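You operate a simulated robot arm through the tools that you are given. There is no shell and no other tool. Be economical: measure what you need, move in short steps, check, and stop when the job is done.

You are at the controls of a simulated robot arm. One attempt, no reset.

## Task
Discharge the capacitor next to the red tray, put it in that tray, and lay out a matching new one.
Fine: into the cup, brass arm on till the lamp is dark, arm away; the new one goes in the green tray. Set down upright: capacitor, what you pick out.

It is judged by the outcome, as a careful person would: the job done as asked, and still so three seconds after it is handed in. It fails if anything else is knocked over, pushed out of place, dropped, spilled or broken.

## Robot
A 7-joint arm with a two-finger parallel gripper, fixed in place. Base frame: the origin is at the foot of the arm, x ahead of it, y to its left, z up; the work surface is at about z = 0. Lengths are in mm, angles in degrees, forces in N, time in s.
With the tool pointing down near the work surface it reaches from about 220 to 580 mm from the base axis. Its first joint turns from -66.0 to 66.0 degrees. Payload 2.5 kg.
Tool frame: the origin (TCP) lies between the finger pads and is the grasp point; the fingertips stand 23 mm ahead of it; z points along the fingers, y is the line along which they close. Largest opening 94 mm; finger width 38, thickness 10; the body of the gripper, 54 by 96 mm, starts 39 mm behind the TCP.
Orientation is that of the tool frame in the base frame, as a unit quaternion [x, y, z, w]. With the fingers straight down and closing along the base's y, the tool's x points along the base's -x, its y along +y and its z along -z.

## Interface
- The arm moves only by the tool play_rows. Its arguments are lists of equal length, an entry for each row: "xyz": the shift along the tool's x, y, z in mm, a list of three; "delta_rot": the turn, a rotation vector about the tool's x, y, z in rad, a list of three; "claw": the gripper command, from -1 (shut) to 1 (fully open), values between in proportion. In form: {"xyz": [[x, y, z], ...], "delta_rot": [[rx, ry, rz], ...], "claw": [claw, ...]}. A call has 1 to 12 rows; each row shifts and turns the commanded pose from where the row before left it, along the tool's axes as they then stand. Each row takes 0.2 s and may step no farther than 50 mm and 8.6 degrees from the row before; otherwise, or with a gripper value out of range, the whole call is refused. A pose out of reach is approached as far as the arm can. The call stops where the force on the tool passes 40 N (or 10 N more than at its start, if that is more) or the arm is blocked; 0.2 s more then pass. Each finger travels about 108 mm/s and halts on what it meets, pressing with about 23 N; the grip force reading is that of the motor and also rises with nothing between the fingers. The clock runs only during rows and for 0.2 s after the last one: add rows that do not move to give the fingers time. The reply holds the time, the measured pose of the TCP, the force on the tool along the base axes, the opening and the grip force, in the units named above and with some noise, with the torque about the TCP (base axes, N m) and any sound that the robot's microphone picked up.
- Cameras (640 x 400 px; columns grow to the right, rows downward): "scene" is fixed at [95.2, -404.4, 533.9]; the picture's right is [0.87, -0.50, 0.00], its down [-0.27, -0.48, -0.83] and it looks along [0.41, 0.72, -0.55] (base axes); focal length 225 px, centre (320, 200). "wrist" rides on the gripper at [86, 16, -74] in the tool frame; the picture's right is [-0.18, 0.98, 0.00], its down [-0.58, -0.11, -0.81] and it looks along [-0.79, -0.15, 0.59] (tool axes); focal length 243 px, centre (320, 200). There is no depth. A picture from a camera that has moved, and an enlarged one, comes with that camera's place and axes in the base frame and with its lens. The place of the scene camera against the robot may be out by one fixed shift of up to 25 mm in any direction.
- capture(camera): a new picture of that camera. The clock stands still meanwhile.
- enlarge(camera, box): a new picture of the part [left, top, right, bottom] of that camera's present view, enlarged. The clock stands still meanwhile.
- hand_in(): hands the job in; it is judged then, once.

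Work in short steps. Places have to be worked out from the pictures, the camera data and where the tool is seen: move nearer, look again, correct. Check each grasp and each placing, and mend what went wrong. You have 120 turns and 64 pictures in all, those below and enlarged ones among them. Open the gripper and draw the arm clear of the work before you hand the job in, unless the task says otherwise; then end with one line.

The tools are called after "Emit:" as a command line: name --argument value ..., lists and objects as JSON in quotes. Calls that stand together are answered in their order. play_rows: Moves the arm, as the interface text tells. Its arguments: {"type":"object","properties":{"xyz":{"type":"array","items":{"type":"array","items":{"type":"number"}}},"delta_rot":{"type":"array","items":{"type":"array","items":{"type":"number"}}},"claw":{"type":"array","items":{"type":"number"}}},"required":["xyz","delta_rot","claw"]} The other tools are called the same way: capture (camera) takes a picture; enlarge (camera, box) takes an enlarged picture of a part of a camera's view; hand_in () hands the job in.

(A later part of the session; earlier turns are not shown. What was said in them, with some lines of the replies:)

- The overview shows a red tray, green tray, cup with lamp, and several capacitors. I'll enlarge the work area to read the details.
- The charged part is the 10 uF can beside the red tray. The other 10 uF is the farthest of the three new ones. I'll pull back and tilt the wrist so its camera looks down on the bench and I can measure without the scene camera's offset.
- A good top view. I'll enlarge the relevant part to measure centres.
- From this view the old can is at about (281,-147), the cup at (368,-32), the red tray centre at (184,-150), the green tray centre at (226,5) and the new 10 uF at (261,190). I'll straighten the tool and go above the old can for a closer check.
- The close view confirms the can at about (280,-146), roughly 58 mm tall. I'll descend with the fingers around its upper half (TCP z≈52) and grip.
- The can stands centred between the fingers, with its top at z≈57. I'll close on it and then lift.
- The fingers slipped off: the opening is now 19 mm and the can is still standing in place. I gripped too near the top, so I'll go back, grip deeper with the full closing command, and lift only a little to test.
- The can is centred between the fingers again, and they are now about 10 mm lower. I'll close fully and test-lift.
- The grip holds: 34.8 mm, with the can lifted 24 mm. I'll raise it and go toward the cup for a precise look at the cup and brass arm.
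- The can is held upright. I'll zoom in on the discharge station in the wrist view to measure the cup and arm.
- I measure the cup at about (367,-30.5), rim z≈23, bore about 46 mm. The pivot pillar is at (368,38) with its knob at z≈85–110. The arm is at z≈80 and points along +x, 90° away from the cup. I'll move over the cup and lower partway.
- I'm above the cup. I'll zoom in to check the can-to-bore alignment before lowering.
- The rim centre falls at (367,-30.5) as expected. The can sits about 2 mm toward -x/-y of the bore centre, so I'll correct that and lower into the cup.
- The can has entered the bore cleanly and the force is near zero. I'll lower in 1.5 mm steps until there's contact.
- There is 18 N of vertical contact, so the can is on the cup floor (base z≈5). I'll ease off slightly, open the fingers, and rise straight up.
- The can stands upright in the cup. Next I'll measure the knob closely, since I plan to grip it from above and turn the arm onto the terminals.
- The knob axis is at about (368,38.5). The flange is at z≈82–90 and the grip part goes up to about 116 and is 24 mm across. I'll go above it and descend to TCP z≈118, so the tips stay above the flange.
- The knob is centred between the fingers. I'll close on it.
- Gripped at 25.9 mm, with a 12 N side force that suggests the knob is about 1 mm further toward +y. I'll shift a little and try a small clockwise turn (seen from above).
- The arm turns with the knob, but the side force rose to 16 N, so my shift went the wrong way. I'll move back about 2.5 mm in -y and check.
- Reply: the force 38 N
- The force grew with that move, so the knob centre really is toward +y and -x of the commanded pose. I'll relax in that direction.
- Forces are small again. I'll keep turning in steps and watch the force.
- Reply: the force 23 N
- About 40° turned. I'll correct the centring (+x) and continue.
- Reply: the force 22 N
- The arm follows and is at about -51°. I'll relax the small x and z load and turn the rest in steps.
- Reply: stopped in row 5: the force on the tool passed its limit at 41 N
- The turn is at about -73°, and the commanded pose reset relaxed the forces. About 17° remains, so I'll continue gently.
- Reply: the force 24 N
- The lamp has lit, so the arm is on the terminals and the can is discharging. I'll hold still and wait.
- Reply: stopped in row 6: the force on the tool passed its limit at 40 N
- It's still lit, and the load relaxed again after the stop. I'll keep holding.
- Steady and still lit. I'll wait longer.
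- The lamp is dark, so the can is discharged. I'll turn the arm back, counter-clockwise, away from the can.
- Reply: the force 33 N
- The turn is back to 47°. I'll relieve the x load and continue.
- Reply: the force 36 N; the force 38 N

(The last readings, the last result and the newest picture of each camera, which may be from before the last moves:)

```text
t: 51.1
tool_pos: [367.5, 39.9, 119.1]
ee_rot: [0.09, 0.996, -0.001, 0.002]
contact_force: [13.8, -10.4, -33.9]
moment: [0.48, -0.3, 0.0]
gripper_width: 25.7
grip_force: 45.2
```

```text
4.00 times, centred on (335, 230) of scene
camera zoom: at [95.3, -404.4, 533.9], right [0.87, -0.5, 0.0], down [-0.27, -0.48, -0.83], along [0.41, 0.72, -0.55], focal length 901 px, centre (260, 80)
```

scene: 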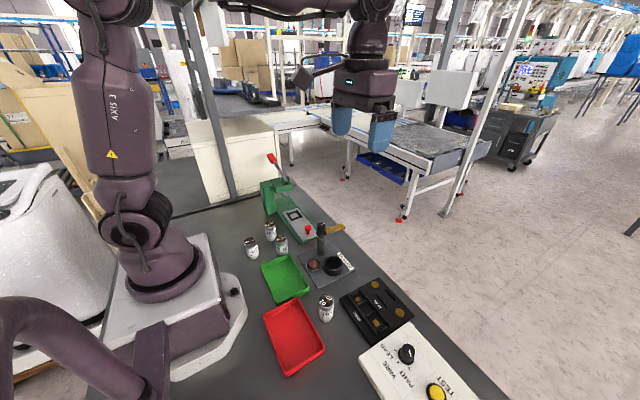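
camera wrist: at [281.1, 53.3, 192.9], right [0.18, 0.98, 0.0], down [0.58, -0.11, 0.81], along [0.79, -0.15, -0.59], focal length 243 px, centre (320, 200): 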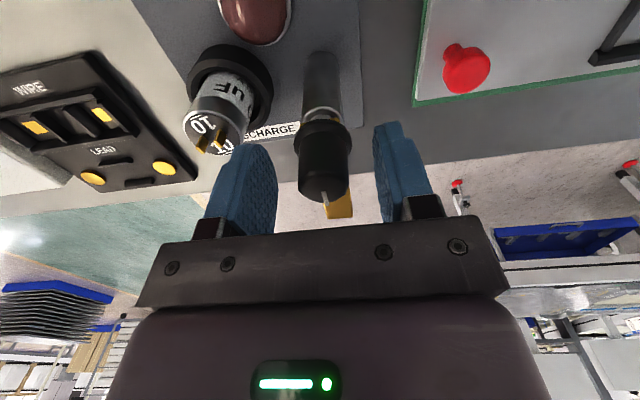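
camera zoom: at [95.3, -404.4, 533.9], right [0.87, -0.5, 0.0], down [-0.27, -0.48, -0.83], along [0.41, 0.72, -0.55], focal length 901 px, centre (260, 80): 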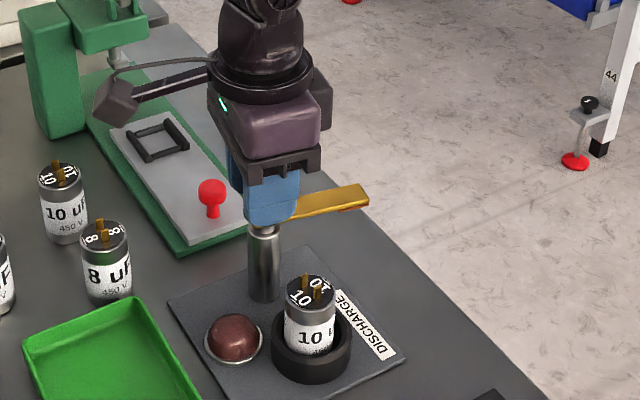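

The arm is nearly back. I'll finish the last 10°, then relax, open and rise.

Emit:
play_rows --xyz '[[0, 0, 0.8], [0, 0, 0], [0, 0, 0], [0, 0, 0]]' --delta_rot '[[0, 0, 0], [0, 0, -0.09], [0, 0, -0.09], [0, 0, 0]]' --claw '[-1, -1, -1, -1]'

Emit:
play_rows --xyz '[[0, 0, 0], [0, 0, 0], [0, 0, 0], [0, 0, -10], [0, 0, -25], [0, 0, -25], [0, 0, 0]]' --delta_rot '[[0, 0, 0], [0, 0, 0], [0, 0, 0], [0, 0, 0], [0, 0, 0], [0, 0, 0], [0, 0, 0]]' --claw '[-0.3, 0.1, 0.1, 0.1, 0.1, 0.1, 0.1]'

Emit:
enlarge --camera "scene" --box '[270, 180, 400, 280]'

```text
t: 52.1
tool_pos: [367.6, 38.3, 119.5]
ee_rot: [0.001, 1.0, -0.001, 0.002]
contact_force: [-6.8, -17.4, 10.0]
moment: [0.44, -0.54, -0.04]
gripper_width: 25.7
grip_force: 45.5
```

```text
t: 53.7
tool_pos: [368.1, 40.9, 178.2]
ee_rot: [0.001, 1.0, 0.0, 0.002]
contact_force: [0.6, -0.6, 0.1]
moment: [0.01, -0.01, -0.03]
gripper_width: 51.8
grip_force: 0.0
```

```text
4.00 times, centred on (335, 230) of scene
camera zoom: at [95.2, -404.4, 533.9], right [0.87, -0.5, 0.0], down [-0.27, -0.48, -0.83], along [0.41, 0.72, -0.55], focal length 901 px, centre (260, 80)
```

zoom: 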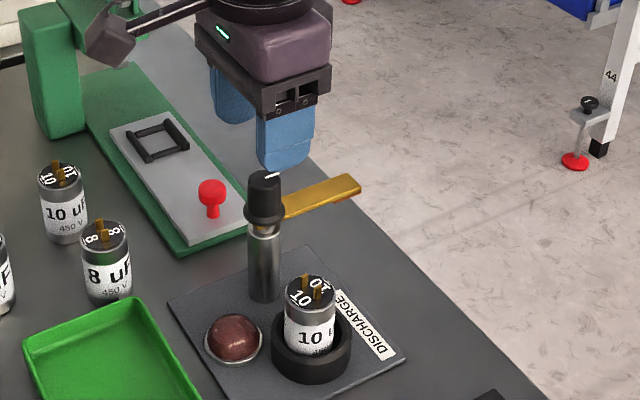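

The arm is back in its original position and the can stands undisturbed. I'll return over the cup with the fingers open to fetch it.

Emit:
play_rows --xyz '[[0, -24, 0], [0, -24, 0], [0, -22.7, 0], [0, 0, 0], [0, 0, 30], [0, 0, 30], [0, 0, 20], [0, 0, 0]]' --delta_rot '[[0, 0, 0], [0, 0, 0], [0, 0, 0], [0, 0, 0], [0, 0, 0], [0, 0, 0], [0, 0, 0], [0, 0, 0]]' --claw '[0.15, 0.2, 0.2, 0.2, 0.2, 0.2, 0.2, 0.2]'

Emit:
capture --camera "wrist"

```text
t: 55.5
tool_pos: [368.0, -29.4, 97.8]
ee_rot: [0.0, 1.0, -0.001, 0.002]
contact_force: [0.6, 0.1, -0.3]
moment: [0.0, -0.04, -0.03]
gripper_width: 56.5
grip_force: 0.1
```

```text
28 pictures are left
camera wrist: at [280.5, -14.6, 171.4], right [0.19, 0.98, 0.0], down [0.58, -0.11, 0.81], along [0.8, -0.15, -0.59], focal length 243 px, centre (320, 200)
```

wrist: 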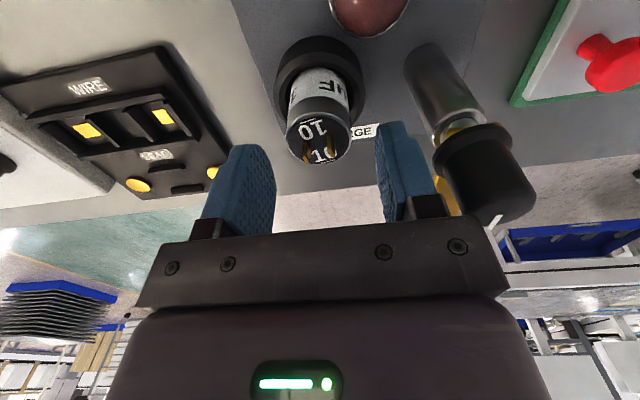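

The can is about 2 mm toward -y of the tool. I'll adjust, descend to z≈50.5 (tips just above the rim), and grip.

Emit:
play_rows --xyz '[[0, -2, 0], [0, 0, 20], [0, 0, 18], [0, 0, 9.3], [0, 0, 0], [0, 0, 0], [0, 0, 0], [0, 0, 0], [0, 0, 0]]' --delta_rot '[[0, 0, 0], [0, 0, 0], [0, 0, 0], [0, 0, 0], [0, 0, 0], [0, 0, 0], [0, 0, 0], [0, 0, 0], [0, 0, 0]]' --claw '[0.2, 0.2, 0.2, 0.2, 0.2, -0.2, -0.6, -1, -1]'

Emit:
play_rows --xyz '[[0, 0, -3], [0, 0, -4], [0, 0, -5], [0, 0, -8], [0, 0, -10], [0, 0, 0]]' --delta_rot '[[0, 0, 0], [0, 0, 0], [0, 0, 0], [0, 0, 0], [0, 0, 0], [0, 0, 0]]' --claw '[-1, -1, -1, -1, -1, -1]'

Emit:
enlarge --camera "scene" --box '[270, 200, 400, 290]'

```text
t: 57.5
tool_pos: [367.3, -31.7, 50.6]
ee_rot: [0.001, 1.0, -0.001, 0.003]
contact_force: [0.9, -0.4, -0.7]
moment: [0.01, 0.05, 0.0]
gripper_width: 34.6
grip_force: 23.0
```

```text
t: 58.9
tool_pos: [368.9, -31.4, 81.3]
ee_rot: [0.001, 1.0, -0.001, 0.002]
contact_force: [-0.6, -1.0, -0.7]
moment: [0.02, -0.01, 0.0]
gripper_width: 34.7
grip_force: 23.0
```

```text
4.44 times, centred on (335, 245) of scene
camera zoom: at [95.2, -404.4, 533.9], right [0.87, -0.5, 0.0], down [-0.27, -0.48, -0.83], along [0.41, 0.72, -0.55], focal length 1001 px, centre (253, 0)
```

zoom: 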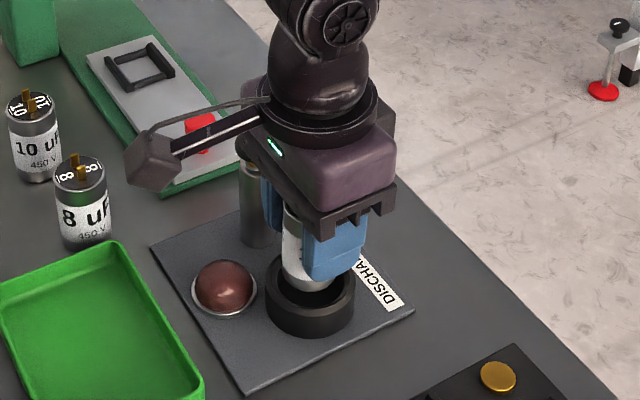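

The discharged can is held again and clear of the cup. I'll raise it and carry it over the red tray, aiming for (206,-146).

Emit:
play_rows --xyz '[[0, 0, -30], [0, 0, -40], [27, -19, 0], [27, -19, 0], [27, -19, 0], [27, -19, 0], [27, -19, 0], [27, -19.5, 0], [0, 0, 0], [0, 0, 0]]' --delta_rot '[[0, 0, 0], [0, 0, 0], [0, 0, 0], [0, 0, 0], [0, 0, 0], [0, 0, 0], [0, 0, 0], [0, 0, 0], [0, 0, 0], [0, 0, 0]]' --claw '[-1, -1, -1, -1, -1, -1, -1, -1, -1, -1]'

Emit:
capture --camera "scene"

Emit:
capture --camera "wrist"

```text
t: 61.1
tool_pos: [203.6, -146.5, 151.4]
ee_rot: [0.0, 1.0, -0.001, 0.003]
contact_force: [-0.1, 1.0, -1.1]
moment: [-0.01, -0.03, -0.02]
gripper_width: 34.6
grip_force: 23.0
```

```text
26 pictures are left
```

scene: 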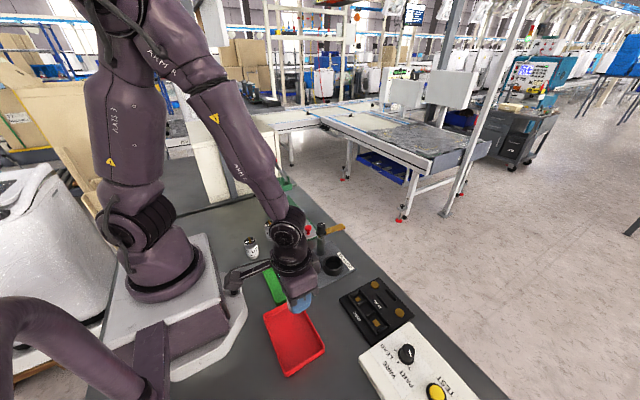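

```text
25 pictures are left
camera wrist: at [117.3, -132.0, 225.3], right [0.19, 0.98, 0.0], down [0.58, -0.11, 0.81], along [0.8, -0.15, -0.59], focal length 243 px, centre (320, 200)
```

wrist: 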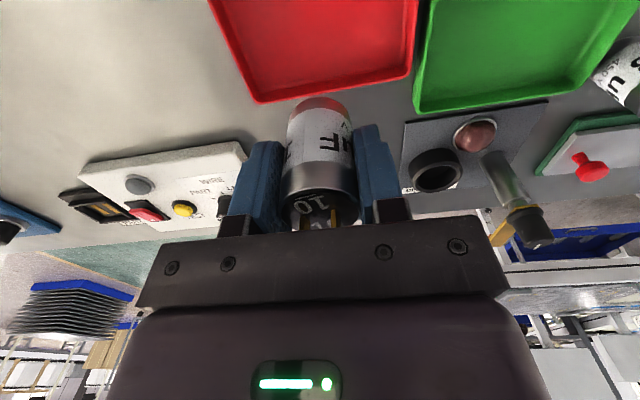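

The tray's +x edge is at x≈237 and y spans -214 to -76, so (204,-146) is well inside. I'll lower to just above the tray floor.

Emit:
play_rows --xyz '[[0, 0, 30], [0, 0, 30], [0, 0, 20], [0, 0, 12], [0, 0, 4], [0, 0, 0]]' --delta_rot '[[0, 0, 0], [0, 0, 0], [0, 0, 0], [0, 0, 0], [0, 0, 0], [0, 0, 0]]' --claw '[-1, -1, -1, -1, -1, -1]'

Emit:
play_rows --xyz '[[0, 0, 1.5], [0, 0, 1.5], [0, 0, 1], [0, 0, 0]]' --delta_rot '[[0, 0, 0], [0, 0, 0], [0, 0, 0], [0, 0, 0]]' --claw '[-1, -1, -1, -1]'

```text
t: 62.5
tool_pos: [206.5, -145.9, 53.0]
ee_rot: [0.001, 1.0, -0.001, 0.003]
contact_force: [0.6, -0.5, -0.6]
moment: [0.03, -0.02, 0.06]
gripper_width: 34.8
grip_force: 22.5
```

```text
t: 63.5
tool_pos: [206.4, -145.0, 50.2]
ee_rot: [0.0, 1.0, -0.001, 0.003]
contact_force: [0.3, -0.2, -1.2]
moment: [0.0, -0.02, 0.01]
gripper_width: 34.7
grip_force: 22.8
```

There's no contact yet, so I'll keep lowering in 1 mm steps.

Emit:
play_rows --xyz '[[0, 0, 1], [0, 0, 1], [0, 0, 0]]' --delta_rot '[[0, 0, 0], [0, 0, 0], [0, 0, 0]]' --claw '[-1, -1, -1]'

```text
t: 64.3
tool_pos: [205.4, -145.3, 47.6]
ee_rot: [0.001, 1.0, -0.001, 0.002]
contact_force: [-0.2, 0.6, 8.6]
moment: [0.08, 0.01, -0.01]
gripper_width: 34.8
grip_force: 23.7
```

Contact with 8.6 N: the can is on the tray floor. I'll release and rise.

Emit:
play_rows --xyz '[[0, 0, 0], [0, 0, 0], [0, 0, 0], [0, 0, -10], [0, 0, -30], [0, 0, -40], [0, 0, -50], [0, 0, 0]]' --delta_rot '[[0, 0, 0], [0, 0, 0], [0, 0, 0], [0, 0, 0], [0, 0, 0], [0, 0, 0], [0, 0, 0], [0, 0, 0]]' --claw '[-0.1, 0.2, 0.2, 0.2, 0.2, 0.2, 0.2, 0.2]'

Emit:
enlarge --camera "scene" --box '[230, 210, 390, 390]'

```text
t: 66.1
tool_pos: [203.8, -145.1, 178.3]
ee_rot: [0.001, 1.0, -0.001, 0.003]
contact_force: [0.2, -0.3, 0.1]
moment: [-0.05, 0.0, 0.02]
gripper_width: 56.4
grip_force: 0.1
```

```text
2.22 times, centred on (310, 300) of scene
camera zoom: at [95.2, -404.4, 533.9], right [0.87, -0.5, 0.0], down [-0.27, -0.48, -0.83], along [0.41, 0.72, -0.55], focal length 500 px, centre (342, -22)
```

zoom: 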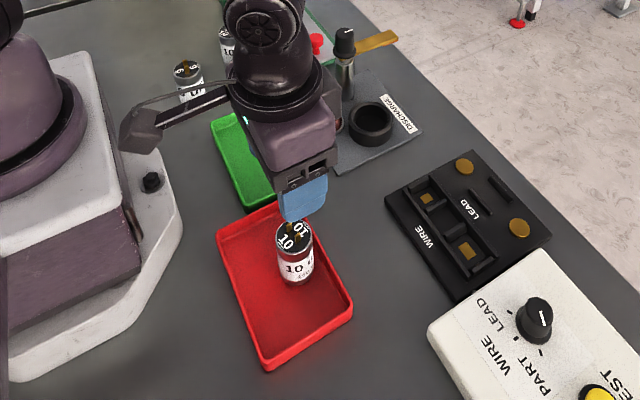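

The can is upright in the red tray. Next I'll go to the new 10 uF can near (261,190), staying high and looking first.

Emit:
play_rows --xyz '[[-20, 20, -40], [-10, 45, -12], [-7, 45, 0], [-5, 45, 0], [-5, 45, 0], [-5, 45, 0], [-5, 45, 0], [0, 45, 0], [0, 0, 0], [0, 0, 0]]' --delta_rot '[[0, 0, 0], [0, 0, 0], [0, 0, 0], [0, 0, 0], [0, 0, 0], [0, 0, 0], [0, 0, 0], [0, 0, 0], [0, 0, 0], [0, 0, 0]]' --claw '[0.5, 0.5, 0.5, 0.5, 0.5, 0.5, 0.5, 0.5, 0.5, 0.5]'

Emit:
capture --camera "wrist"

```text
t: 68.3
tool_pos: [261.2, 189.7, 229.7]
ee_rot: [0.001, 1.0, -0.001, 0.003]
contact_force: [0.0, 0.4, -0.5]
moment: [0.04, -0.02, 0.0]
gripper_width: 70.8
grip_force: 0.2
```

```text
23 pictures are left
camera wrist: at [174.1, 204.7, 303.2], right [0.19, 0.98, 0.0], down [0.58, -0.11, 0.81], along [0.8, -0.15, -0.59], focal length 243 px, centre (320, 200)
```

wrist: 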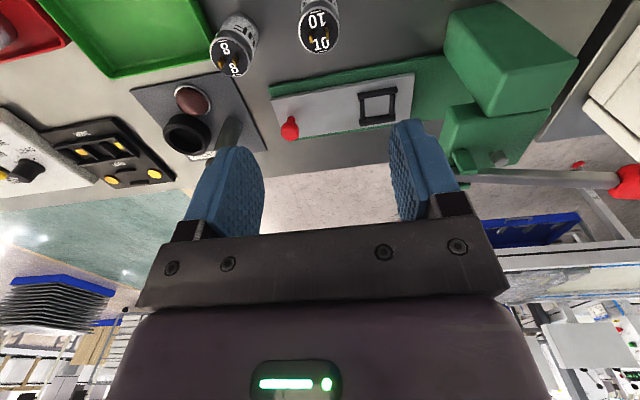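

The new 10 uF can is at about (259.5,188), with the 8 uF well clear at 84 mm. I'll descend to z≈44 with the fingers around it.

Emit:
play_rows --xyz '[[1.5, -1.5, 45], [0, 0, 45], [0, 0, 45], [0, 0, 35], [0, 0, 15.5], [0, 0, 0]]' --delta_rot '[[0, 0, 0], [0, 0, 0], [0, 0, 0], [0, 0, 0], [0, 0, 0], [0, 0, 0]]' --claw '[0.5, 0.5, 0.5, 0.5, 0.5, 0.5]'

Emit:
capture --camera "wrist"

```text
t: 69.7
tool_pos: [262.2, 188.9, 45.6]
ee_rot: [0.001, 1.0, 0.0, 0.002]
contact_force: [-0.1, -0.7, 0.4]
moment: [0.0, -0.01, 0.0]
gripper_width: 70.3
grip_force: 0.0
```

```text
22 pictures are left
camera wrist: at [175.3, 202.4, 119.2], right [0.19, 0.98, 0.0], down [0.58, -0.11, 0.81], along [0.8, -0.15, -0.59], focal length 243 px, centre (320, 200)
```

wrist: 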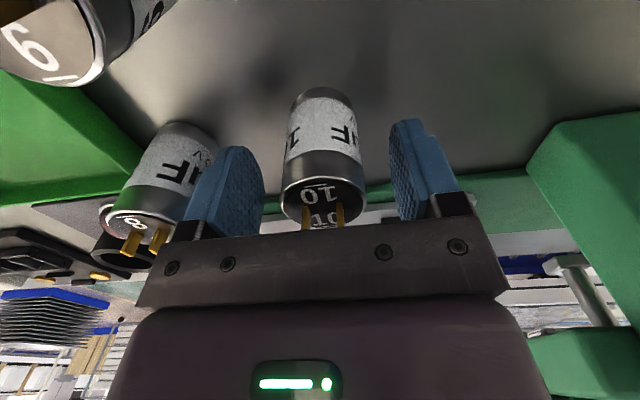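

The can is well centred between the fingers. I'll close fully and lift slowly.

Emit:
play_rows --xyz '[[0, 0, 0.8], [0, 0, 0], [0, 0, 0], [0, 0, 0], [0, 0, 0], [0, 0, 0]]' --delta_rot '[[0, 0, 0], [0, 0, 0], [0, 0, 0], [0, 0, 0], [0, 0, 0], [0, 0, 0]]' --claw '[0.3, 0, -0.5, -1, -1, -1]'

Emit:
play_rows --xyz '[[0, 0, -4], [0, 0, -6], [0, 0, -10], [0, 0, -20], [0, 0, -30], [0, 0, -35], [0, 0, 0]]' --delta_rot '[[0, 0, 0], [0, 0, 0], [0, 0, 0], [0, 0, 0], [0, 0, 0], [0, 0, 0], [0, 0, 0]]' --claw '[-1, -1, -1, -1, -1, -1, -1]'

Emit:
capture --camera "wrist"

```text
t: 71.1
tool_pos: [262.5, 187.6, 45.5]
ee_rot: [0.001, 1.0, -0.001, 0.003]
contact_force: [0.5, 0.2, 0.7]
moment: [0.02, -0.03, 0.01]
gripper_width: 35.1
grip_force: 22.9
```

```text
t: 72.7
tool_pos: [261.9, 187.2, 148.4]
ee_rot: [0.001, 1.0, -0.001, 0.003]
contact_force: [-0.6, -0.2, -0.9]
moment: [-0.01, 0.02, 0.01]
gripper_width: 35.4
grip_force: 22.9
```

```text
21 pictures are left
camera wrist: at [174.7, 202.1, 222.6], right [0.19, 0.98, 0.0], down [0.58, -0.11, 0.81], along [0.8, -0.15, -0.59], focal length 243 px, centre (320, 200)
```

wrist: 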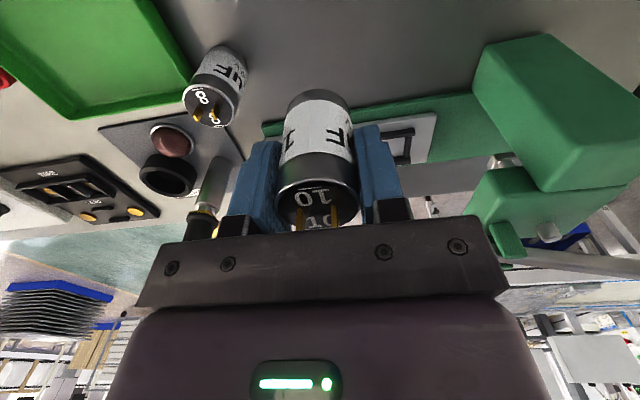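

The new can is held. The green tray spans about x 183–277 and y -66 to 72, so I'll carry the can to (246,8).

Emit:
play_rows --xyz '[[0, 0, -10], [3.2, -36, 0], [3.2, -36, 0], [3.2, -36, 0], [3.2, -36, 0], [3.2, -35, 0], [0, 0, 0], [0, 0, 0]]' --delta_rot '[[0, 0, 0], [0, 0, 0], [0, 0, 0], [0, 0, 0], [0, 0, 0], [0, 0, 0], [0, 0, 0], [0, 0, 0]]' --claw '[-1, -1, -1, -1, -1, -1, -1, -1]'

Emit:
capture --camera "wrist"

Emit:
enlarge --camera "scene" --box '[200, 200, 380, 320]'

```text
t: 74.5
tool_pos: [246.1, 9.4, 156.8]
ee_rot: [0.0, 1.0, -0.001, 0.002]
contact_force: [-0.5, 1.1, -0.7]
moment: [0.0, -0.04, 0.02]
gripper_width: 35.5
grip_force: 22.8
```

```text
20 pictures are left
camera wrist: at [157.7, 23.4, 231.6], right [0.19, 0.98, 0.0], down [0.58, -0.11, 0.81], along [0.8, -0.15, -0.59], focal length 243 px, centre (320, 200)
```

wrist: 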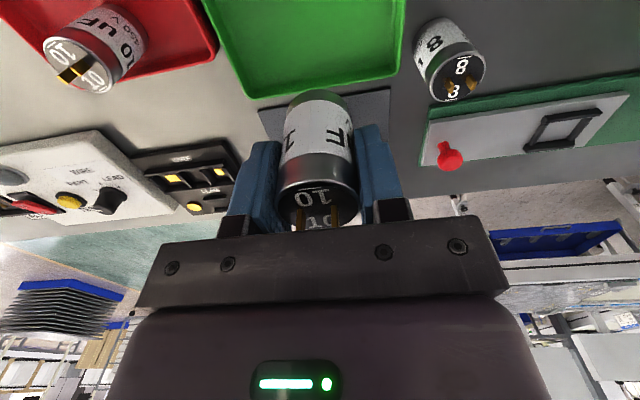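

```text
3.33 times, centred on (290, 260) of scene
camera zoom: at [95.2, -404.4, 533.9], right [0.87, -0.5, 0.0], down [-0.27, -0.48, -0.83], along [0.41, 0.72, -0.55], focal length 750 px, centre (420, 0)
```

zoom: 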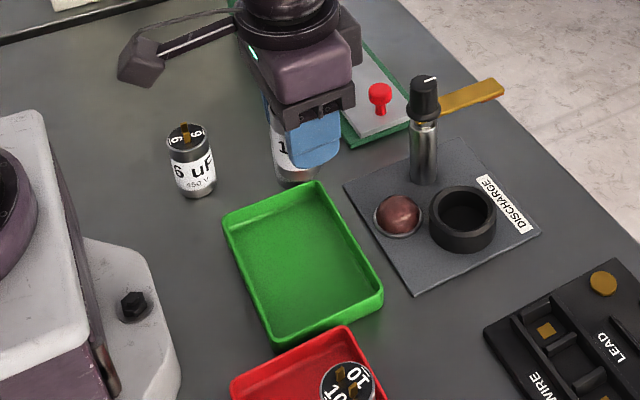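

The tray's +x edge is at x≈275–280. I'll move 8 mm further inside, to x≈238, then lower.

Emit:
play_rows --xyz '[[8, 0, 0], [0, 0, 30], [0, 0, 30], [0, 0, 25], [0, 0, 14], [0, 0, 4], [0, 0, 0]]' --delta_rot '[[0, 0, 0], [0, 0, 0], [0, 0, 0], [0, 0, 0], [0, 0, 0], [0, 0, 0], [0, 0, 0]]' --claw '[-1, -1, -1, -1, -1, -1, -1]'

Emit:
play_rows --xyz '[[0, 0, 1.5], [0, 0, 1.5], [0, 0, 0]]' --delta_rot '[[0, 0, 0], [0, 0, 0], [0, 0, 0]]' --claw '[-1, -1, -1]'

```text
t: 76.1
tool_pos: [236.9, 9.1, 56.8]
ee_rot: [0.0, 1.0, -0.001, 0.003]
contact_force: [0.2, -0.8, -0.7]
moment: [-0.02, 0.0, 0.02]
gripper_width: 35.1
grip_force: 23.1
```

```text
t: 76.9
tool_pos: [237.4, 8.6, 52.3]
ee_rot: [0.001, 1.0, -0.001, 0.003]
contact_force: [0.6, -0.2, -0.3]
moment: [0.02, 0.02, -0.03]
gripper_width: 35.2
grip_force: 23.2
```

Expected contact is near z≈48. I'll continue in small steps.

Emit:
play_rows --xyz '[[0, 0, 1.5], [0, 0, 1.2], [0, 0, 0]]' --delta_rot '[[0, 0, 0], [0, 0, 0], [0, 0, 0]]' --claw '[-1, -1, -1]'

Emit:
play_rows --xyz '[[0, 0, 1], [0, 0, 0]]' --delta_rot '[[0, 0, 0], [0, 0, 0]]' --claw '[-1, -1]'

```text
t: 77.7
tool_pos: [238.8, 8.6, 49.6]
ee_rot: [0.001, 1.0, -0.001, 0.002]
contact_force: [0.1, -0.2, -0.3]
moment: [0.0, 0.02, 0.01]
gripper_width: 35.4
grip_force: 22.9
```

```text
t: 78.3
tool_pos: [238.7, 8.3, 48.6]
ee_rot: [0.0, 1.0, -0.002, 0.003]
contact_force: [-0.4, 0.4, -0.8]
moment: [0.01, -0.01, 0.02]
gripper_width: 35.2
grip_force: 23.1
```

Emit:
play_rows --xyz '[[0, 0, 1], [0, 0, 0]]' --delta_rot '[[0, 0, 0], [0, 0, 0]]' --claw '[-1, -1]'

```text
t: 78.9
tool_pos: [237.5, 8.6, 46.9]
ee_rot: [0.0, 1.0, -0.001, 0.003]
contact_force: [-1.3, 0.9, 8.4]
moment: [0.03, 0.11, -0.01]
gripper_width: 35.1
grip_force: 22.9
```

Contact with 8.4 N: the can is on the tray floor. I'll release and rise clear.

Emit:
play_rows --xyz '[[0, 0, 0], [0, 0, 0], [0, 0, 0], [0, 0, -10], [0, 0, -30], [0, 0, -45], [0, 0, -45], [-30, 0, -40], [-30, 0, -40], [0, 0, 0]]' --delta_rot '[[0, 0, 0], [0, 0, 0], [0, 0, 0], [0, 0, 0], [0, 0, 0], [0, 0, 0], [0, 0, 0], [0, 0, 0], [0, 0, 0], [0, 0, 0]]' --claw '[-0.1, 0.2, 0.2, 0.2, 0.2, 0.2, 0.5, 1, 1, 1]'

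Emit:
enlarge --camera "scene" --box '[210, 200, 400, 380]'

Emit:
capture --camera "scene"

```text
t: 81.1
tool_pos: [298.8, 8.3, 257.9]
ee_rot: [0.001, 1.0, -0.001, 0.002]
contact_force: [0.5, 0.2, -0.1]
moment: [-0.02, -0.01, -0.02]
gripper_width: 93.9
grip_force: 0.1
```

```text
2.22 times, centred on (305, 290) of scene
camera zoom: at [95.2, -404.4, 533.9], right [0.87, -0.5, 0.0], down [-0.27, -0.48, -0.83], along [0.41, 0.72, -0.55], focal length 500 px, centre (353, 0)
```

zoom: 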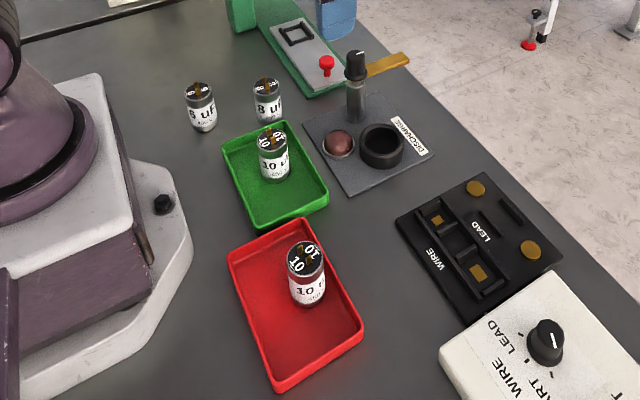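

```text
17 pictures are left
```

scene: 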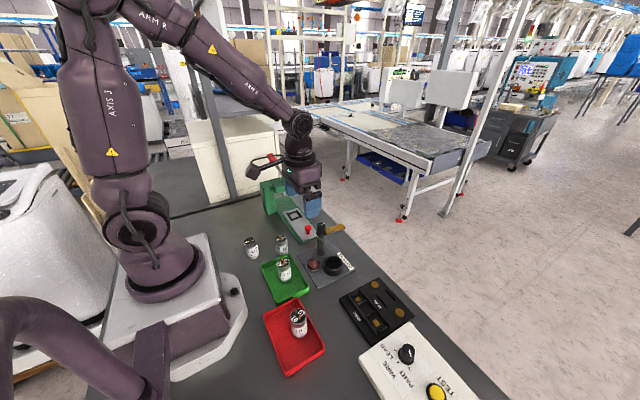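

Both cans stand upright in their trays, the brass arm is away, the lamp is dark, and nothing else has moved. The robot arm is clear with the gripper open, so I'm handing in.

Emit:
hand_in

```text
The job is handed in.
```

The 10 uF capacitor was discharged until the lamp went dark and stands upright in the red tray. A matching new 10 uF (450 V) stands upright in the green tray, and the brass arm is turned away from the cup.
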